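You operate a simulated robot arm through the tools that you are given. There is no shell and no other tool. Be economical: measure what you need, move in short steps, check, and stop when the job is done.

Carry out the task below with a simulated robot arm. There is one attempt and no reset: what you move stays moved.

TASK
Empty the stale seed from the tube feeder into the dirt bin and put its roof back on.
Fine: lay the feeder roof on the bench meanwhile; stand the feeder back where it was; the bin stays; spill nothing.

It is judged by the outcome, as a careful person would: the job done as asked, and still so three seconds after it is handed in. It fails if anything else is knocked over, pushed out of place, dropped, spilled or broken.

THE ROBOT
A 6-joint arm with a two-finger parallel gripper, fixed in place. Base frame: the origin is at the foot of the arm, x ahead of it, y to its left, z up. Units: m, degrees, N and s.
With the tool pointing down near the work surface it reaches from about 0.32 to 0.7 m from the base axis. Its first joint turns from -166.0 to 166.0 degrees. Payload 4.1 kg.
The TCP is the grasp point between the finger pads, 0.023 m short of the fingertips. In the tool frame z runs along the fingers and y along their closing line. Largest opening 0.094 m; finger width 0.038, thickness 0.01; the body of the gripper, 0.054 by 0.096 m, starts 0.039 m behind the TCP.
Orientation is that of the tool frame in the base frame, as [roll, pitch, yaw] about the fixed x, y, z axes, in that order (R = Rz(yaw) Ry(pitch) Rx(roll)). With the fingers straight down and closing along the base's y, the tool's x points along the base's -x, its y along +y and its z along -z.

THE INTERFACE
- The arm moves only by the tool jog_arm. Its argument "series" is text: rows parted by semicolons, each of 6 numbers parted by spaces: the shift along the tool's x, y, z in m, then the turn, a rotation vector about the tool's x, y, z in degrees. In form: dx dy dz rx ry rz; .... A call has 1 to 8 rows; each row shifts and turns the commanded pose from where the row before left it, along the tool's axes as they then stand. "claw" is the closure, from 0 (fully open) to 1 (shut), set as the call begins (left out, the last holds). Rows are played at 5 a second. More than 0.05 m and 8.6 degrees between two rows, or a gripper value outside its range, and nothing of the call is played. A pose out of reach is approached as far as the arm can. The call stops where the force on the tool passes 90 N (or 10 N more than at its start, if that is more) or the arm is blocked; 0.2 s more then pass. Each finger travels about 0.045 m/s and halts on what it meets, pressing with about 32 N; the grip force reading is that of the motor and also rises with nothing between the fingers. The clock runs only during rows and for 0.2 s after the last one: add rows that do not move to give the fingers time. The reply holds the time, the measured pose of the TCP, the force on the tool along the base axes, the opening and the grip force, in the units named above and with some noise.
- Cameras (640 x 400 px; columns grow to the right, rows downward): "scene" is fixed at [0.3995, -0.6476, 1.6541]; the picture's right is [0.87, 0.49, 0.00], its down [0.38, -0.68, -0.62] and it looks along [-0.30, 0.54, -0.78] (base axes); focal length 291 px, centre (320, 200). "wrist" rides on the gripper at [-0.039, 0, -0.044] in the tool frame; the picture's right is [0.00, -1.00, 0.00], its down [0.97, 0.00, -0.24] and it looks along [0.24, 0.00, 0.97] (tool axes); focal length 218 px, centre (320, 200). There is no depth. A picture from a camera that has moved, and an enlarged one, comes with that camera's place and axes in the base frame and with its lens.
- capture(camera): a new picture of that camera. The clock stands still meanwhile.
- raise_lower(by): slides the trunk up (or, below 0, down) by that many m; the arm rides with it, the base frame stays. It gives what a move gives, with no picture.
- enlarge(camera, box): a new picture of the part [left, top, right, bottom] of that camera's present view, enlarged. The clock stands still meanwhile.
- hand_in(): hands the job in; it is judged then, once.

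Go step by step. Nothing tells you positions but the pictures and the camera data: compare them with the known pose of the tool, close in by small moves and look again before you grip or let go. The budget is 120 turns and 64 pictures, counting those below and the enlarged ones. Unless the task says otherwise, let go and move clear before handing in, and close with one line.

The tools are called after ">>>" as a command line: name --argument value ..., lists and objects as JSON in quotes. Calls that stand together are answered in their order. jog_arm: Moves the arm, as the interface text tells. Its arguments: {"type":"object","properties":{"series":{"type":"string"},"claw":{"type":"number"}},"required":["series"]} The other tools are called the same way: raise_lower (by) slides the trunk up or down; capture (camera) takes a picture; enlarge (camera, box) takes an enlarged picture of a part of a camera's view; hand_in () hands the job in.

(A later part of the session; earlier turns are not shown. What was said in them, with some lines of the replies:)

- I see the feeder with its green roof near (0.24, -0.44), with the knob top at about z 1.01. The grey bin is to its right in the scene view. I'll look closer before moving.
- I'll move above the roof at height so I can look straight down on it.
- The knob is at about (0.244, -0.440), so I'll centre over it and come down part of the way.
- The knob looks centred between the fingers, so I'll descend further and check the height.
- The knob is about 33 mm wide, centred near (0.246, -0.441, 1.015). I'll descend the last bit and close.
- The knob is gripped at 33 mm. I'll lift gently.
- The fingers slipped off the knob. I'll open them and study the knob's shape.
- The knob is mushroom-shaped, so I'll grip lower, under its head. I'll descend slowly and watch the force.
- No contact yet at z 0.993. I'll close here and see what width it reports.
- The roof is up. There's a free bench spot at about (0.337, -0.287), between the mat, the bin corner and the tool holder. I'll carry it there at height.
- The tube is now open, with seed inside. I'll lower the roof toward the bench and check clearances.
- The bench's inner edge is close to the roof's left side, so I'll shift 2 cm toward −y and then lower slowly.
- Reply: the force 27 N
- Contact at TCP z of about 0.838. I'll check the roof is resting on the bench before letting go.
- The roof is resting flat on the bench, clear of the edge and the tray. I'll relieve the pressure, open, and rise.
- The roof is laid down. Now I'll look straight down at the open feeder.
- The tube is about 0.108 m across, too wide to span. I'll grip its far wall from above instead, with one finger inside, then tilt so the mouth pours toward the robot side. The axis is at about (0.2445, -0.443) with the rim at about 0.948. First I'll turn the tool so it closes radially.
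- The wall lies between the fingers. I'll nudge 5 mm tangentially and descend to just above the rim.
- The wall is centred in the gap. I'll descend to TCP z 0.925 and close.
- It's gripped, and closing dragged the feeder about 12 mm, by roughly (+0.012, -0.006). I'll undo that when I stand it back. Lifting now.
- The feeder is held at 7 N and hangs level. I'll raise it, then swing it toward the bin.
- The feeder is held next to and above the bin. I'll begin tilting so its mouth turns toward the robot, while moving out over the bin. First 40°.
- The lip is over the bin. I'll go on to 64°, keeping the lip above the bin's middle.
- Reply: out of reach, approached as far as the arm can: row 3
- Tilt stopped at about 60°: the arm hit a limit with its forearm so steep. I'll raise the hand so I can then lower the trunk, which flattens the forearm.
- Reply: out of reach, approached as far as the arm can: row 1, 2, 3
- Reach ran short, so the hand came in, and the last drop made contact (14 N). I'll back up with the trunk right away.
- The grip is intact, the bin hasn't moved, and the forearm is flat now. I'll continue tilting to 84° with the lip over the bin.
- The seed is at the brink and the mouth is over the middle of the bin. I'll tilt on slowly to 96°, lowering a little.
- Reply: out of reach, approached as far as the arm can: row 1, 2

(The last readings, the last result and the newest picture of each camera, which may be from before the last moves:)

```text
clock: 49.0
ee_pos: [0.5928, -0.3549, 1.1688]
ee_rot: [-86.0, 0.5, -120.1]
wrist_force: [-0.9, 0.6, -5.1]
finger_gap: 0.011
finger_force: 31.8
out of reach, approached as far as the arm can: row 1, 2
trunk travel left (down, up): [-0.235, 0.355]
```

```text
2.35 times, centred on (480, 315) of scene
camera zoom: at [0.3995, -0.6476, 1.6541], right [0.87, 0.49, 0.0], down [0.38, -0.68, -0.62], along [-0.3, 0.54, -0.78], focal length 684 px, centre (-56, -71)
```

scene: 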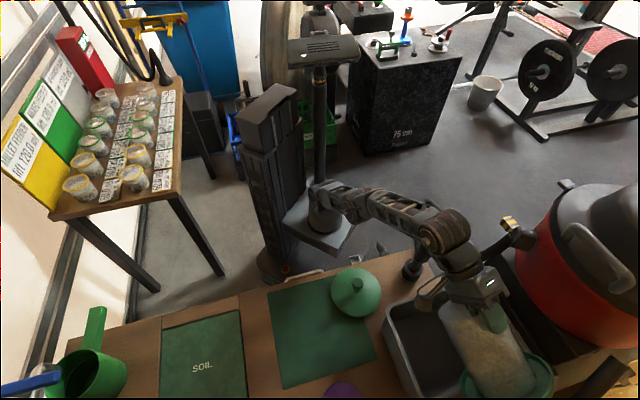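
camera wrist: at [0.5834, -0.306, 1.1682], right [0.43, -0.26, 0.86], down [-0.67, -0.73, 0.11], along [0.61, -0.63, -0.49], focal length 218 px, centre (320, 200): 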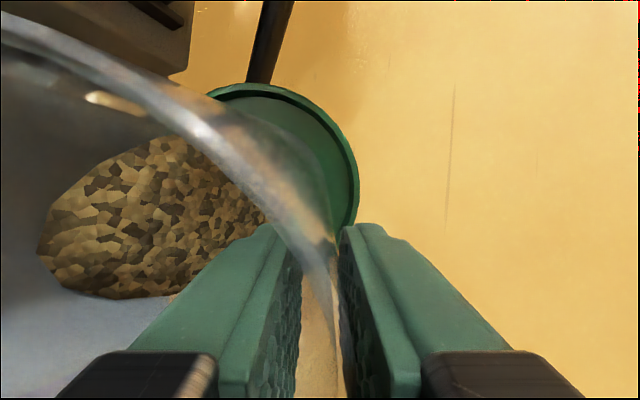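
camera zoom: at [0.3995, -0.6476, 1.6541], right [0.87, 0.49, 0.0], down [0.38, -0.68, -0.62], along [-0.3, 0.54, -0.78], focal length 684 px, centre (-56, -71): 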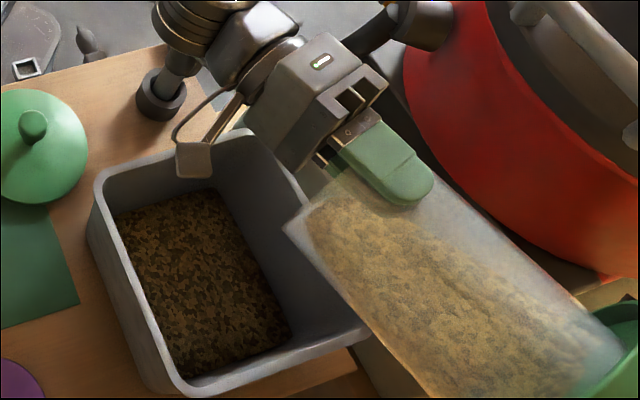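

Seed is landing in the bin and the load dropped to 5 N. Another joint limit was reached at 94°. I'll raise the hand and drop the trunk the same amount to gain more tilt.

>>> jog_arm --series "0 -0.03 0.002 0 0 0;0 -0.03 0.002 0 0 0;0 -0.03 0.002 0 0 0;0 0 0 0 0 0"

```text
clock: 50.0
ee_pos: [0.5881, -0.3519, 1.2587]
ee_rot: [-84.1, 0.6, -120.3]
wrist_force: [-0.5, -0.1, -6.0]
finger_gap: 0.0111
finger_force: 32.1
trunk travel left (down, up): [-0.235, 0.355]
```

>>> raise_lower --by -0.1

>>> jog_arm --series "0 0 -0.008 6 0 0;0 0 -0.01 6 0 0;0 0 -0.01 6 0 0;0 0 0 0 0 0"

>>> capture --camera "scene"

```text
clock: 51.4
ee_pos: [0.5887, -0.3534, 1.1578]
ee_rot: [-84.0, 0.5, -120.3]
wrist_force: [0.0, 0.2, -5.4]
finger_gap: 0.0112
finger_force: 32.3
trunk travel left (down, up): [-0.135, 0.455]
```

```text
clock: 52.4
ee_pos: [0.5849, -0.3507, 1.1883]
ee_rot: [-69.9, 0.5, -120.3]
wrist_force: [0.3, 0.0, -5.7]
finger_gap: 0.0113
finger_force: 31.6
out of reach, approached as far as the arm can: row 2, 3
trunk travel left (down, up): [-0.135, 0.455]
```

```text
22 pictures are left
```

scene: 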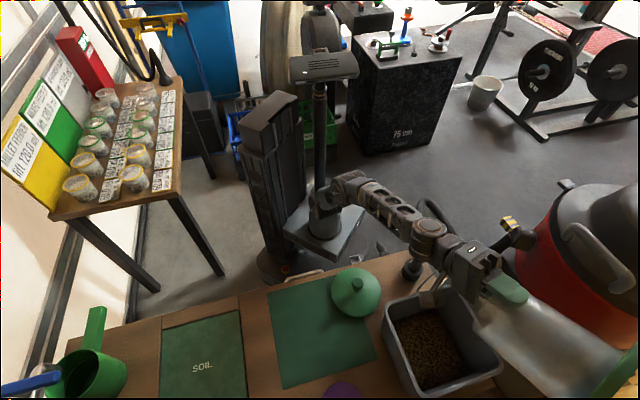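

>>> enlarge --camera "scene" --box '[370, 220, 640, 400]'

>>> capture --camera "wrist"

```text
2.22 times, centred on (505, 310) of scene
camera zoom: at [0.3995, -0.6476, 1.6541], right [0.87, 0.49, 0.0], down [0.38, -0.68, -0.62], along [-0.3, 0.54, -0.78], focal length 646 px, centre (-91, -44)
```

zoom: 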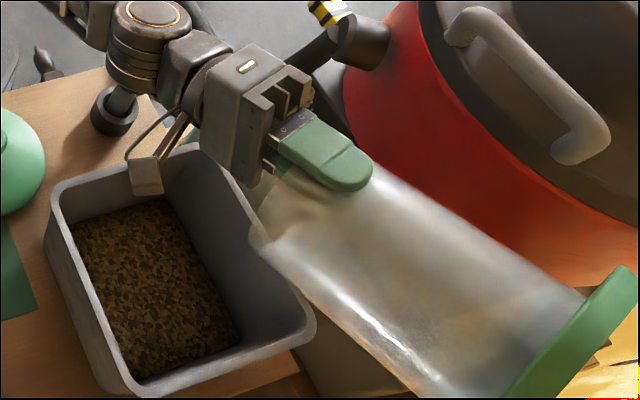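

```text
20 pictures are left
camera wrist: at [0.5697, -0.296, 1.1725], right [-0.3, 0.16, 0.94], down [-0.68, -0.72, -0.09], along [0.67, -0.67, 0.33], focal length 218 px, centre (320, 200)
```

wrist: 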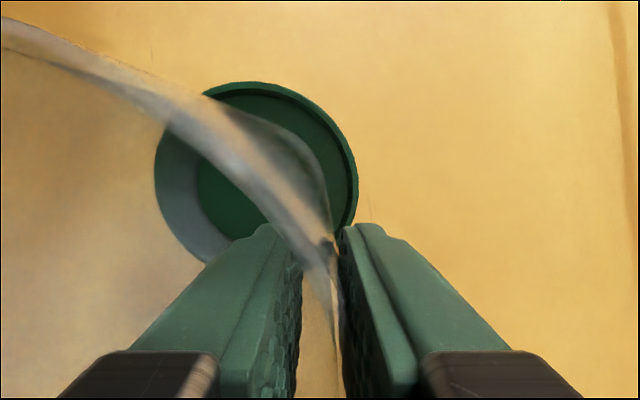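

The tube is empty and all the seed is in the bin. I'll now reverse: tilt back to about 62° at this height.

>>> jog_arm --series "0 0 0 -8 0 0;0 0 0 -8 0 0;0 0 0 -8 0 0;0 0 0 -8 0 0;0 0 0 -8 0 0;0 0 0 -8 0 0;0 0 0 0 0 0"

>>> raise_lower --by 0.12

```text
clock: 54.0
ee_pos: [0.5546, -0.325, 1.1451]
ee_rot: [-108.1, -0.3, -118.2]
wrist_force: [-0.7, -0.5, -4.8]
finger_gap: 0.0108
finger_force: 32.3
out of reach, approached as far as the arm can: row 1, 3, 4, 5, 6
trunk travel left (down, up): [-0.135, 0.455]
```

```text
clock: 55.5
ee_pos: [0.5548, -0.3264, 1.2654]
ee_rot: [-108.2, -0.3, -118.0]
wrist_force: [0.0, -0.9, -5.5]
finger_gap: 0.0109
finger_force: 32.2
trunk travel left (down, up): [-0.255, 0.335]
```

>>> raise_lower --by 0.27

>>> jog_arm --series "0 0.038 0.0124 0 0 0;0 0.038 0.0124 0 0 0;0 0.038 0.0124 -4 0 0;0 0.037 0.015 -4 0 0;0 0.036 0.0175 -4 0 0;0 0.0346 0.02 0 0 0;0 0 0 0 0 0"

```text
clock: 58.2
ee_pos: [0.5553, -0.3252, 1.5353]
ee_rot: [-108.1, -0.3, -118.0]
wrist_force: [-0.3, -0.4, -5.2]
finger_gap: 0.0109
finger_force: 32.2
trunk travel left (down, up): [-0.525, 0.065]
```

```text
clock: 59.8
ee_pos: [0.5562, -0.3259, 1.294]
ee_rot: [-120.1, -0.3, -118.0]
wrist_force: [-0.7, 0.5, -5.7]
finger_gap: 0.0105
finger_force: 32.3
trunk travel left (down, up): [-0.525, 0.065]
```

>>> jog_arm --series "0 0.0091 -0.0017 -7.5 0 0;0 0.0093 -0.0005 -7.5 0 0;0 0.0091 0.0007 -7.5 0 0;0 0.0091 0.0019 -7.5 0 0;0 0.0087 0.0031 -7.5 0 0;0 0.0082 0.0042 -7.5 0 0;0 0.0076 0.0052 -7.5 0 0;0 0.0069 0.0061 -7.5 0 0"

>>> capture --camera "scene"

```text
clock: 61.6
ee_pos: [0.5127, -0.3051, 1.2385]
ee_rot: [179.8, -0.3, -117.9]
wrist_force: [0.3, -0.3, -4.9]
finger_gap: 0.0108
finger_force: 31.7
trunk travel left (down, up): [-0.525, 0.065]
```

```text
19 pictures are left
```

scene: 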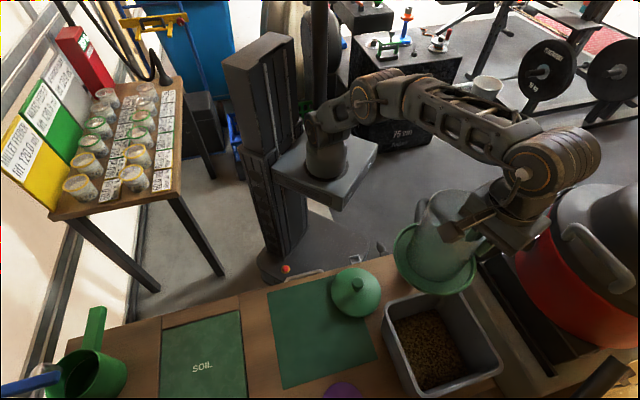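

The feeder is upright and empty. I'll swing back to above its original place.

>>> jog_arm --series "0.0384 0.0073 0 0 0 4.14;0.0384 0.0073 0 0 0 4.14;0.0384 0.0073 0 0 0 4.14;0.0384 0.0073 0 0 0 4.14;0.0384 0.0073 0 0 0 4.14;0.0384 0.0073 0 0 0 4.14;0.0384 0.0073 0 0 0 4.14;0.0384 0.0073 0 0 0 4.14"

>>> jog_arm --series "0 0 0 0 0 0;0 0 0 0 0 0"

```text
clock: 63.4
ee_pos: [0.2618, -0.4909, 1.2424]
ee_rot: [-180.0, -0.3, -151.2]
wrist_force: [0.4, -0.4, -5.4]
finger_gap: 0.0106
finger_force: 31.9
trunk travel left (down, up): [-0.525, 0.065]
```

```text
clock: 64.0
ee_pos: [0.2616, -0.4903, 1.2422]
ee_rot: [-179.9, -0.3, -151.2]
wrist_force: [-0.2, 0.2, -5.8]
finger_gap: 0.0106
finger_force: 31.8
trunk travel left (down, up): [-0.525, 0.065]
```

>>> jog_arm --series "-0.0043 0.0079 0.04 0 0 0;0 0 0.045 0 0 0;0 0 0.045 0 0 0;0 0 0.045 0 0 0;0 0 0.045 0 0 0;0 0 0.035 0 0 0;0 0 0.02 0 0 0;0 0 0 0 0 0"

>>> enlarge --camera "scene" --box '[250, 250, 370, 360]'

>>> capture --camera "wrist"

```text
clock: 65.8
ee_pos: [0.263, -0.4812, 0.9668]
ee_rot: [-179.9, -0.2, -151.3]
wrist_force: [0.1, -0.4, -6.2]
finger_gap: 0.0105
finger_force: 32.0
trunk travel left (down, up): [-0.525, 0.065]
```

```text
3.64 times, centred on (310, 305) of scene
camera zoom: at [0.3995, -0.6476, 1.6541], right [0.87, 0.49, 0.0], down [0.38, -0.68, -0.62], along [-0.3, 0.54, -0.78], focal length 1057 px, centre (356, -182)
```

zoom: 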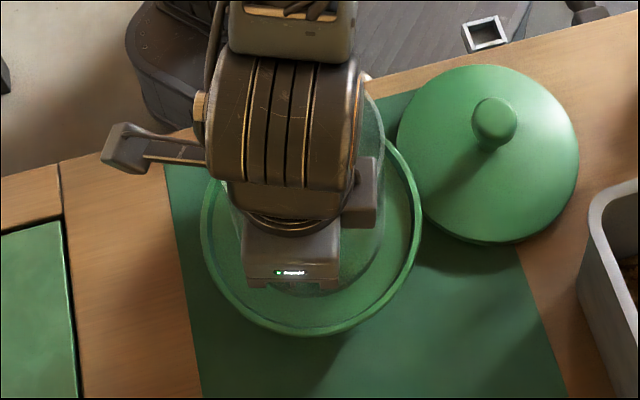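

```text
17 pictures are left
camera wrist: at [0.2978, -0.4619, 1.0105], right [0.48, -0.88, 0.0], down [-0.85, -0.47, 0.25], along [-0.21, -0.12, -0.97], focal length 218 px, centre (320, 200)
```

wrist: 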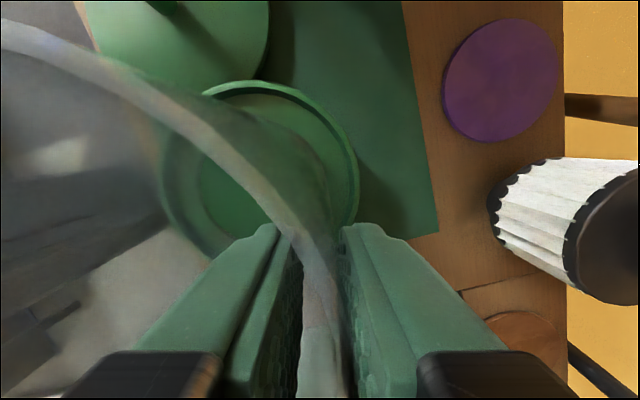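

The grip pose looks unchanged. I'll lower to contact in small steps.

>>> jog_arm --series "0 0 0.015 0 0 0;0 0 0.015 0 0 0;0 0 0.005 0 0 0;0 0 0 0 0 0"

>>> jog_arm --series "0 0 0.003 0 0 0;0 0 0 0 0 0"

>>> enlarge --camera "scene" --box '[250, 250, 370, 360]'

```text
clock: 66.8
ee_pos: [0.264, -0.4808, 0.9303]
ee_rot: [-179.9, -0.3, -151.3]
wrist_force: [-0.5, 0.2, -5.0]
finger_gap: 0.0105
finger_force: 32.1
trunk travel left (down, up): [-0.525, 0.065]
```

```text
clock: 67.4
ee_pos: [0.2649, -0.4785, 0.9306]
ee_rot: [-179.8, -0.3, -151.0]
wrist_force: [2.5, 4.6, 11.6]
finger_gap: 0.0104
finger_force: 32.1
trunk travel left (down, up): [-0.525, 0.065]
```

```text
3.64 times, centred on (310, 305) of scene
camera zoom: at [0.3995, -0.6476, 1.6541], right [0.87, 0.49, 0.0], down [0.38, -0.68, -0.62], along [-0.3, 0.54, -0.78], focal length 1057 px, centre (356, -182)
```

zoom: 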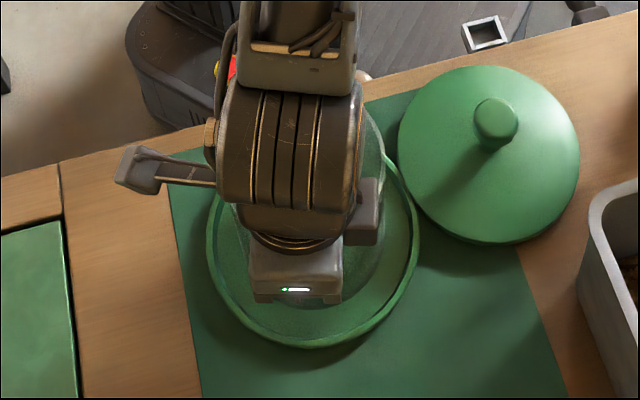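

Contact is at z 0.930. By the tray outline it sits about 7 mm off its original place, so I'll lift slightly, correct, and set it down again.

>>> jog_arm --series "0 0 -0.007 0 0 0;0.003 -0.007 0 0 0 0;0 0 0 0 0 0;0 0 0.004 0 0 0;0 0 0.002 0 0 0;0 0 0 0 0 0"

>>> enlarge --camera "scene" --box '[250, 250, 370, 360]'

```text
clock: 68.8
ee_pos: [0.2644, -0.4875, 0.9301]
ee_rot: [-179.8, -0.3, -151.2]
wrist_force: [-0.5, 2.3, 3.1]
finger_gap: 0.0107
finger_force: 32.3
trunk travel left (down, up): [-0.525, 0.065]
```

```text
3.64 times, centred on (310, 305) of scene
camera zoom: at [0.3995, -0.6476, 1.6541], right [0.87, 0.49, 0.0], down [0.38, -0.68, -0.62], along [-0.3, 0.54, -0.78], focal length 1057 px, centre (356, -182)
```

zoom: 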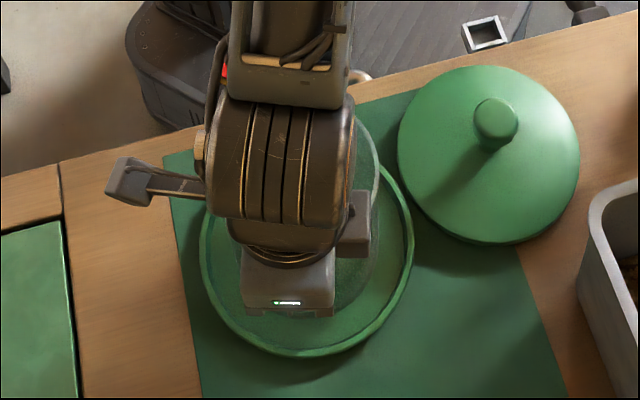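

The tray outline now matches the original within about 2 mm, so I'll release.

>>> jog_arm --series "0 0 0.001 0 0 0;0 0 0 0 0 0"

>>> jog_arm --series "0 0 0 0 0 0;0 0 0 0 0 0;0 0 0 0 0 0;0 0 0 0 0 0;0 0 0 0 0 0;0 0 0 0 0 0" --claw 0.4

>>> jog_arm --series "0 0 -0.01 0 0 0;0 0 -0.02 0 0 0;0 0 -0.03 0 0 0;0 0 -0.045 0 0 0;0 0 -0.045 0 0 0;0 0 -0.045 0 0 0;0 0 -0.045 0 0 0;0 0 0 0 0 0"

>>> capture --camera "scene"

>>> capture --camera "wrist"

```text
clock: 69.4
ee_pos: [0.2632, -0.4866, 0.9308]
ee_rot: [-179.8, -0.3, -151.1]
wrist_force: [2.8, 4.2, 11.5]
finger_gap: 0.0107
finger_force: 32.1
trunk travel left (down, up): [-0.525, 0.065]
```

```text
clock: 70.8
ee_pos: [0.2641, -0.4889, 0.9281]
ee_rot: [-180.0, -0.3, -151.2]
wrist_force: [-0.7, -0.8, 0.4]
finger_gap: 0.0562
finger_force: 0.0
trunk travel left (down, up): [-0.525, 0.065]
```

```text
clock: 72.6
ee_pos: [0.2644, -0.4885, 1.1668]
ee_rot: [-179.9, -0.4, -151.3]
wrist_force: [0.3, -0.3, -0.6]
finger_gap: 0.0567
finger_force: 0.0
trunk travel left (down, up): [-0.525, 0.065]
```

```text
14 pictures are left
```

scene: 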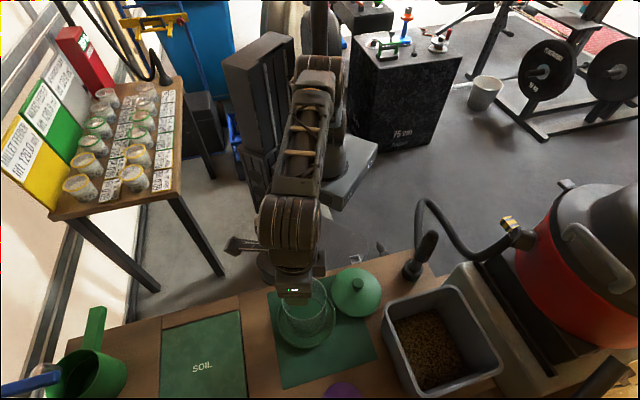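

```text
13 pictures are left
camera wrist: at [0.2985, -0.4683, 1.2113], right [0.48, -0.88, 0.0], down [-0.85, -0.47, 0.25], along [-0.21, -0.12, -0.97], focal length 218 px, centre (320, 200)
```

wrist: 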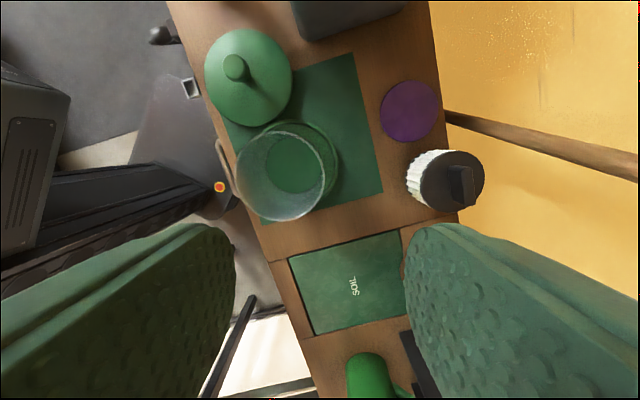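

The feeder stands upright and empty at its spot, near (0.2455, -0.443). Now I'll go back for the roof.

>>> jog_arm --series "-0.0302 0.0244 0 0 0 0;-0.0302 0.0244 0 0 0 0;-0.0302 0.0244 0 0 0 0;-0.0302 0.0244 0 0 0 0;-0.0302 0.0244 0 0 0 0;0 0 0.045 0 0 0;0 0 0.045 0 0 0;0 0 0.045 0 0 0"

>>> capture --camera "wrist"

```text
clock: 74.4
ee_pos: [0.3375, -0.3087, 1.0305]
ee_rot: [-179.9, -0.3, -151.2]
wrist_force: [0.3, 0.2, 0.1]
finger_gap: 0.0563
finger_force: 0.0
trunk travel left (down, up): [-0.525, 0.065]
```

```text
12 pictures are left
camera wrist: at [0.3723, -0.2896, 1.0746], right [0.48, -0.88, 0.0], down [-0.85, -0.47, 0.25], along [-0.21, -0.12, -0.97], focal length 218 px, centre (320, 200)
```

wrist: 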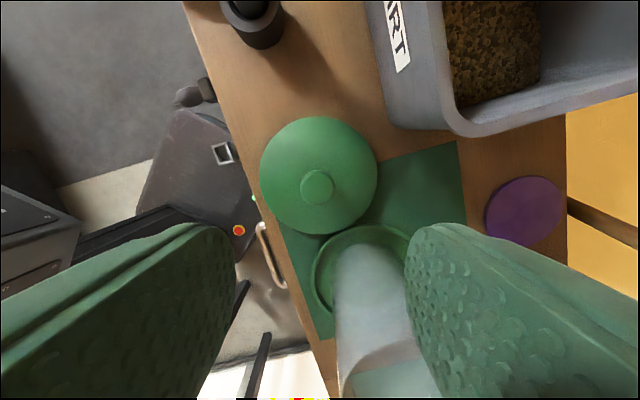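

The knob is nearly centred, so I'll turn back to the earlier tool orientation (known to clear) and descend over it.

>>> jog_arm --series "0 0.003 0 0 0 7.2;0 0 0 0 0 7.2;0 0 0 0 0 7.2;0 0 0 0 0 7.2;0 0 0.045 0 0 0;0 0 0.045 0 0 0;0 0 0 0 0 0"

>>> capture --camera "wrist"

```text
clock: 76.0
ee_pos: [0.3369, -0.3056, 0.9401]
ee_rot: [-179.8, -0.2, -180.0]
wrist_force: [0.7, 0.8, 0.0]
finger_gap: 0.0563
finger_force: 0.0
trunk travel left (down, up): [-0.525, 0.065]
```

```text
11 pictures are left
camera wrist: at [0.3759, -0.3056, 0.9843], right [0.0, -1.0, 0.0], down [-0.97, 0.0, 0.24], along [-0.24, 0.0, -0.97], focal length 218 px, centre (320, 200)
```

wrist: 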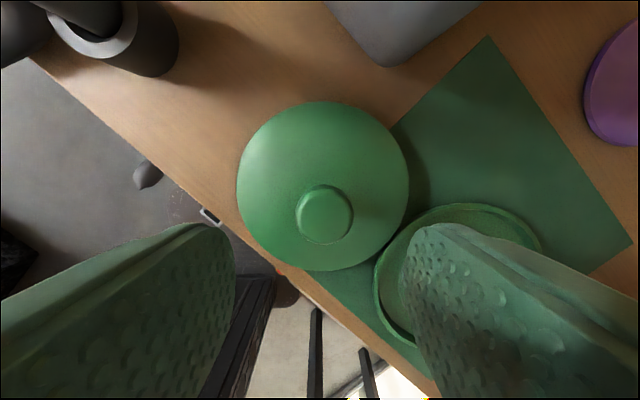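

>>> jog_arm --series "-0.001 -0.002 0.04 0 0 0;0 0 0.035 0 0 0;0 0 0.015 0 0 0;0 0 0.009 0 0 0;0 0 0 0 0 0" --claw 0.3

>>> jog_arm --series "0 0 0 0 0 0;0 0 0 0 0 0;0 0 0 0 0 0;0 0 0 0 0 0;0 0 0 0 0 0;0 0 0 0 0 0" --claw 1

```text
clock: 77.2
ee_pos: [0.3366, -0.3083, 0.8426]
ee_rot: [-179.8, -0.2, -179.9]
wrist_force: [0.5, 0.3, 0.2]
finger_gap: 0.0658
finger_force: 0.1
trunk travel left (down, up): [-0.525, 0.065]
```

```text
clock: 78.6
ee_pos: [0.3364, -0.3089, 0.8423]
ee_rot: [-179.7, -0.2, 180.0]
wrist_force: [0.1, 0.6, -0.4]
finger_gap: 0.031
finger_force: 31.8
trunk travel left (down, up): [-0.525, 0.065]
```

>>> jog_arm --series "0 0 -0.005 0 0 0;0 0 -0.01 0 0 0;0 0 -0.02 0 0 0;0 0 -0.04 0 0 0;0 0 -0.04 0 0 0;0 0 -0.045 0 0 0;0 0 -0.045 0 0 0;0 0 0 0 0 0"

>>> jog_arm --series "0 0 -0.045 0 0 0;0 0 -0.04 0 0 0;0.023 -0.0335 0 0 0 0;0.023 -0.0335 0 0 0 0;0.023 -0.0335 0 0 0 0;0.022 -0.0335 0 0 0 0;0 0 0 0 0 0"

>>> capture --camera "scene"

```text
clock: 80.4
ee_pos: [0.3363, -0.3068, 1.0495]
ee_rot: [-179.8, -0.2, -180.0]
wrist_force: [0.3, 0.0, -0.5]
finger_gap: 0.0309
finger_force: 32.3
trunk travel left (down, up): [-0.525, 0.065]
```

```text
clock: 82.0
ee_pos: [0.2468, -0.4399, 1.137]
ee_rot: [-179.9, -0.2, -180.0]
wrist_force: [0.6, 0.2, -0.6]
finger_gap: 0.0309
finger_force: 32.1
trunk travel left (down, up): [-0.525, 0.065]
```

```text
10 pictures are left
```

scene: 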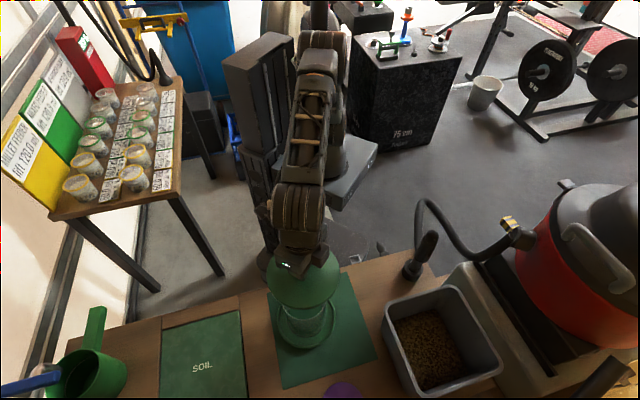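

The roof is held above the feeder. I'll fine-align and lower to just above the tube to check.

>>> jog_arm --series "0.004 -0.003 0.03 0 0 0;0 0 0.04 0 0 0;0 0 0.03 0 0 0;0 0 0 0 0 0"

>>> enlarge --camera "scene" --box '[250, 250, 370, 360]'

>>> capture --camera "wrist"

```text
clock: 83.0
ee_pos: [0.241, -0.4451, 1.0349]
ee_rot: [-179.8, -0.1, -179.9]
wrist_force: [-1.6, 0.3, -0.8]
finger_gap: 0.031
finger_force: 32.3
trunk travel left (down, up): [-0.525, 0.065]
```

```text
3.64 times, centred on (310, 305) of scene
camera zoom: at [0.3995, -0.6476, 1.6541], right [0.87, 0.49, 0.0], down [0.38, -0.68, -0.62], along [-0.3, 0.54, -0.78], focal length 1057 px, centre (356, -182)
```

zoom: 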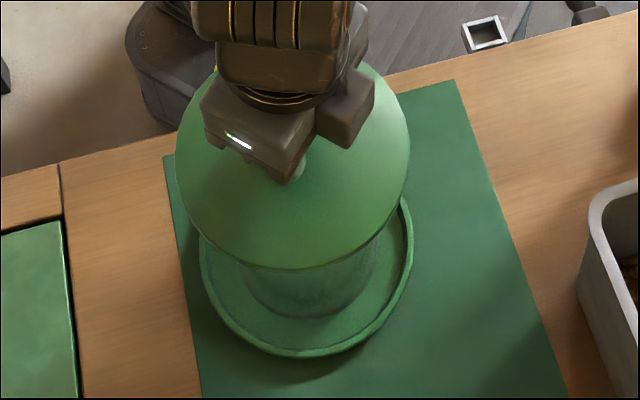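

```text
8 pictures are left
camera wrist: at [0.2802, -0.4455, 1.0786], right [0.0, -1.0, 0.0], down [-0.97, 0.0, 0.24], along [-0.24, 0.0, -0.97], focal length 218 px, centre (320, 200)
```

wrist: 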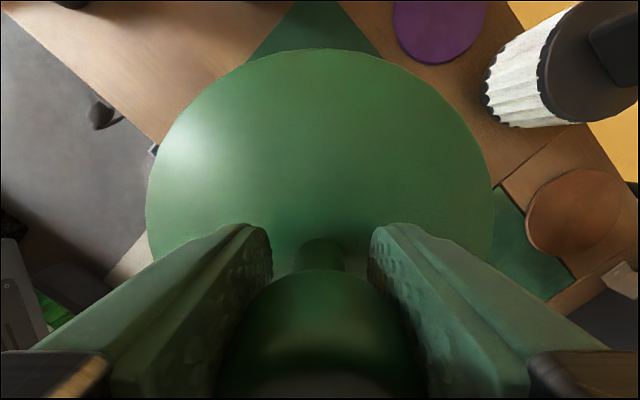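

It's aligned within about 2 mm, so I'll lower slowly to seat it.

>>> jog_arm --series "-0.001 0.001 0.015 0 0 0;0 0 0.01 0 0 0;0 0 0.005 0 0 0;0 0 0 0 0 0"

>>> jog_arm --series "0 0 0.003 0 0 0;0 0 0.002 0 0 0;0 0 0 0 0 0"

```text
clock: 84.0
ee_pos: [0.2429, -0.4433, 1.0039]
ee_rot: [-179.8, -0.2, 179.9]
wrist_force: [0.8, 0.4, -0.7]
finger_gap: 0.0308
finger_force: 31.9
trunk travel left (down, up): [-0.525, 0.065]
```

```text
clock: 84.8
ee_pos: [0.2427, -0.4437, 0.999]
ee_rot: [-179.8, -0.2, -180.0]
wrist_force: [-0.7, 0.1, -1.0]
finger_gap: 0.0309
finger_force: 31.6
trunk travel left (down, up): [-0.525, 0.065]
```

>>> jog_arm --series "0 0 0.002 0 0 0;0 0 0.001 0 0 0;0 0 0 0 0 0"

>>> jog_arm --series "0 0 0.001 0 0 0;0 0 0.001 0 0 0;0 0 0 0 0 0"

```text
clock: 85.6
ee_pos: [0.2419, -0.4436, 0.9981]
ee_rot: [-179.7, -0.1, 179.9]
wrist_force: [1.0, -0.5, 8.0]
finger_gap: 0.0308
finger_force: 31.7
trunk travel left (down, up): [-0.525, 0.065]
```

```text
clock: 86.4
ee_pos: [0.2421, -0.443, 0.997]
ee_rot: [-179.6, -0.1, -180.0]
wrist_force: [3.3, -3.5, 26.7]
finger_gap: 0.0309
finger_force: 32.7
trunk travel left (down, up): [-0.525, 0.065]
```

Contact is at z 0.997, the height predicted for the seated roof. I'll relax, release, lift and check.

>>> jog_arm --series "0 0 -0.002 0 0 0;0 0 0 0 0 0"

>>> jog_arm --series "0 0 0 0 0 0;0 0 0 0 0 0;0 0 0 0 0 0;0 0 0 0 0 0;0 0 0 0 0 0" --claw 0.3

>>> jog_arm --series "0 0 -0.01 0 0 0;0 0 -0.02 0 0 0;0 0 -0.04 0 0 0;0 0 -0.045 0 0 0;0 0 -0.045 0 0 0;0.04 0.02 -0.02 0 0 0;0.04 0.02 0 0 0 0;0 0 0 0 0 0"

>>> enlarge --camera "scene" --box '[220, 230, 400, 390]'

>>> capture --camera "wrist"

```text
clock: 87.0
ee_pos: [0.2411, -0.4428, 0.9968]
ee_rot: [-179.7, -0.2, 180.0]
wrist_force: [3.5, -6.3, 16.8]
finger_gap: 0.0312
finger_force: 31.5
trunk travel left (down, up): [-0.525, 0.065]
```

```text
clock: 88.2
ee_pos: [0.2425, -0.4428, 0.9976]
ee_rot: [-179.8, -0.1, -180.0]
wrist_force: [0.4, -0.5, -0.3]
finger_gap: 0.066
finger_force: 0.1
trunk travel left (down, up): [-0.525, 0.065]
```

```text
clock: 90.0
ee_pos: [0.1611, -0.4026, 1.1751]
ee_rot: [-179.9, -0.2, -180.0]
wrist_force: [-0.4, 0.4, 0.5]
finger_gap: 0.0659
finger_force: 0.0
trunk travel left (down, up): [-0.525, 0.065]
```

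```text
2.50 times, centred on (310, 310) of scene
camera zoom: at [0.3995, -0.6476, 1.6541], right [0.87, 0.49, 0.0], down [0.38, -0.68, -0.62], along [-0.3, 0.54, -0.78], focal length 727 px, centre (345, -75)
```

zoom: 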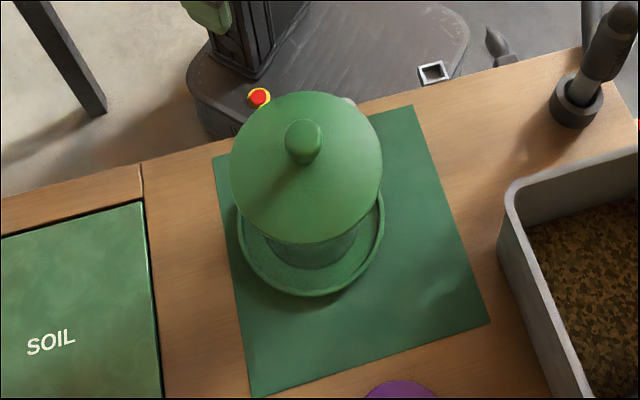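

```text
6 pictures are left
camera wrist: at [0.2013, -0.4038, 1.2193], right [0.0, -1.0, 0.0], down [-0.97, 0.0, 0.24], along [-0.24, 0.0, -0.97], focal length 218 px, centre (320, 200)
```

wrist: 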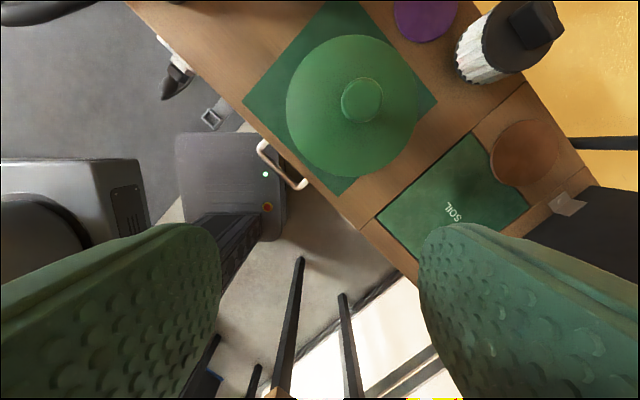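

The roof sits as it did originally. One last look around the bin for spills.

>>> enlarge --camera "scene" --box '[340, 230, 600, 400]'

```text
2.35 times, centred on (470, 315) of scene
camera zoom: at [0.3995, -0.6476, 1.6541], right [0.87, 0.49, 0.0], down [0.38, -0.68, -0.62], along [-0.3, 0.54, -0.78], focal length 684 px, centre (-33, -71)
```

zoom: 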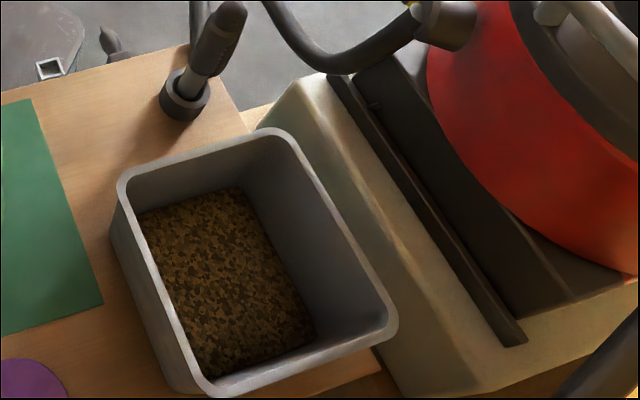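

There is no spill around the bin, the bin is where it was, and the arm is clear of everything.

>>> hand_in

```text
The job is handed in.
```

The stale seed is in the dirt bin, and the feeder is back within a few millimetres of where it stood with its roof on; I saw no spills, though the feeder tray touched the bin lightly once while I was pouring, without visibly moving it.
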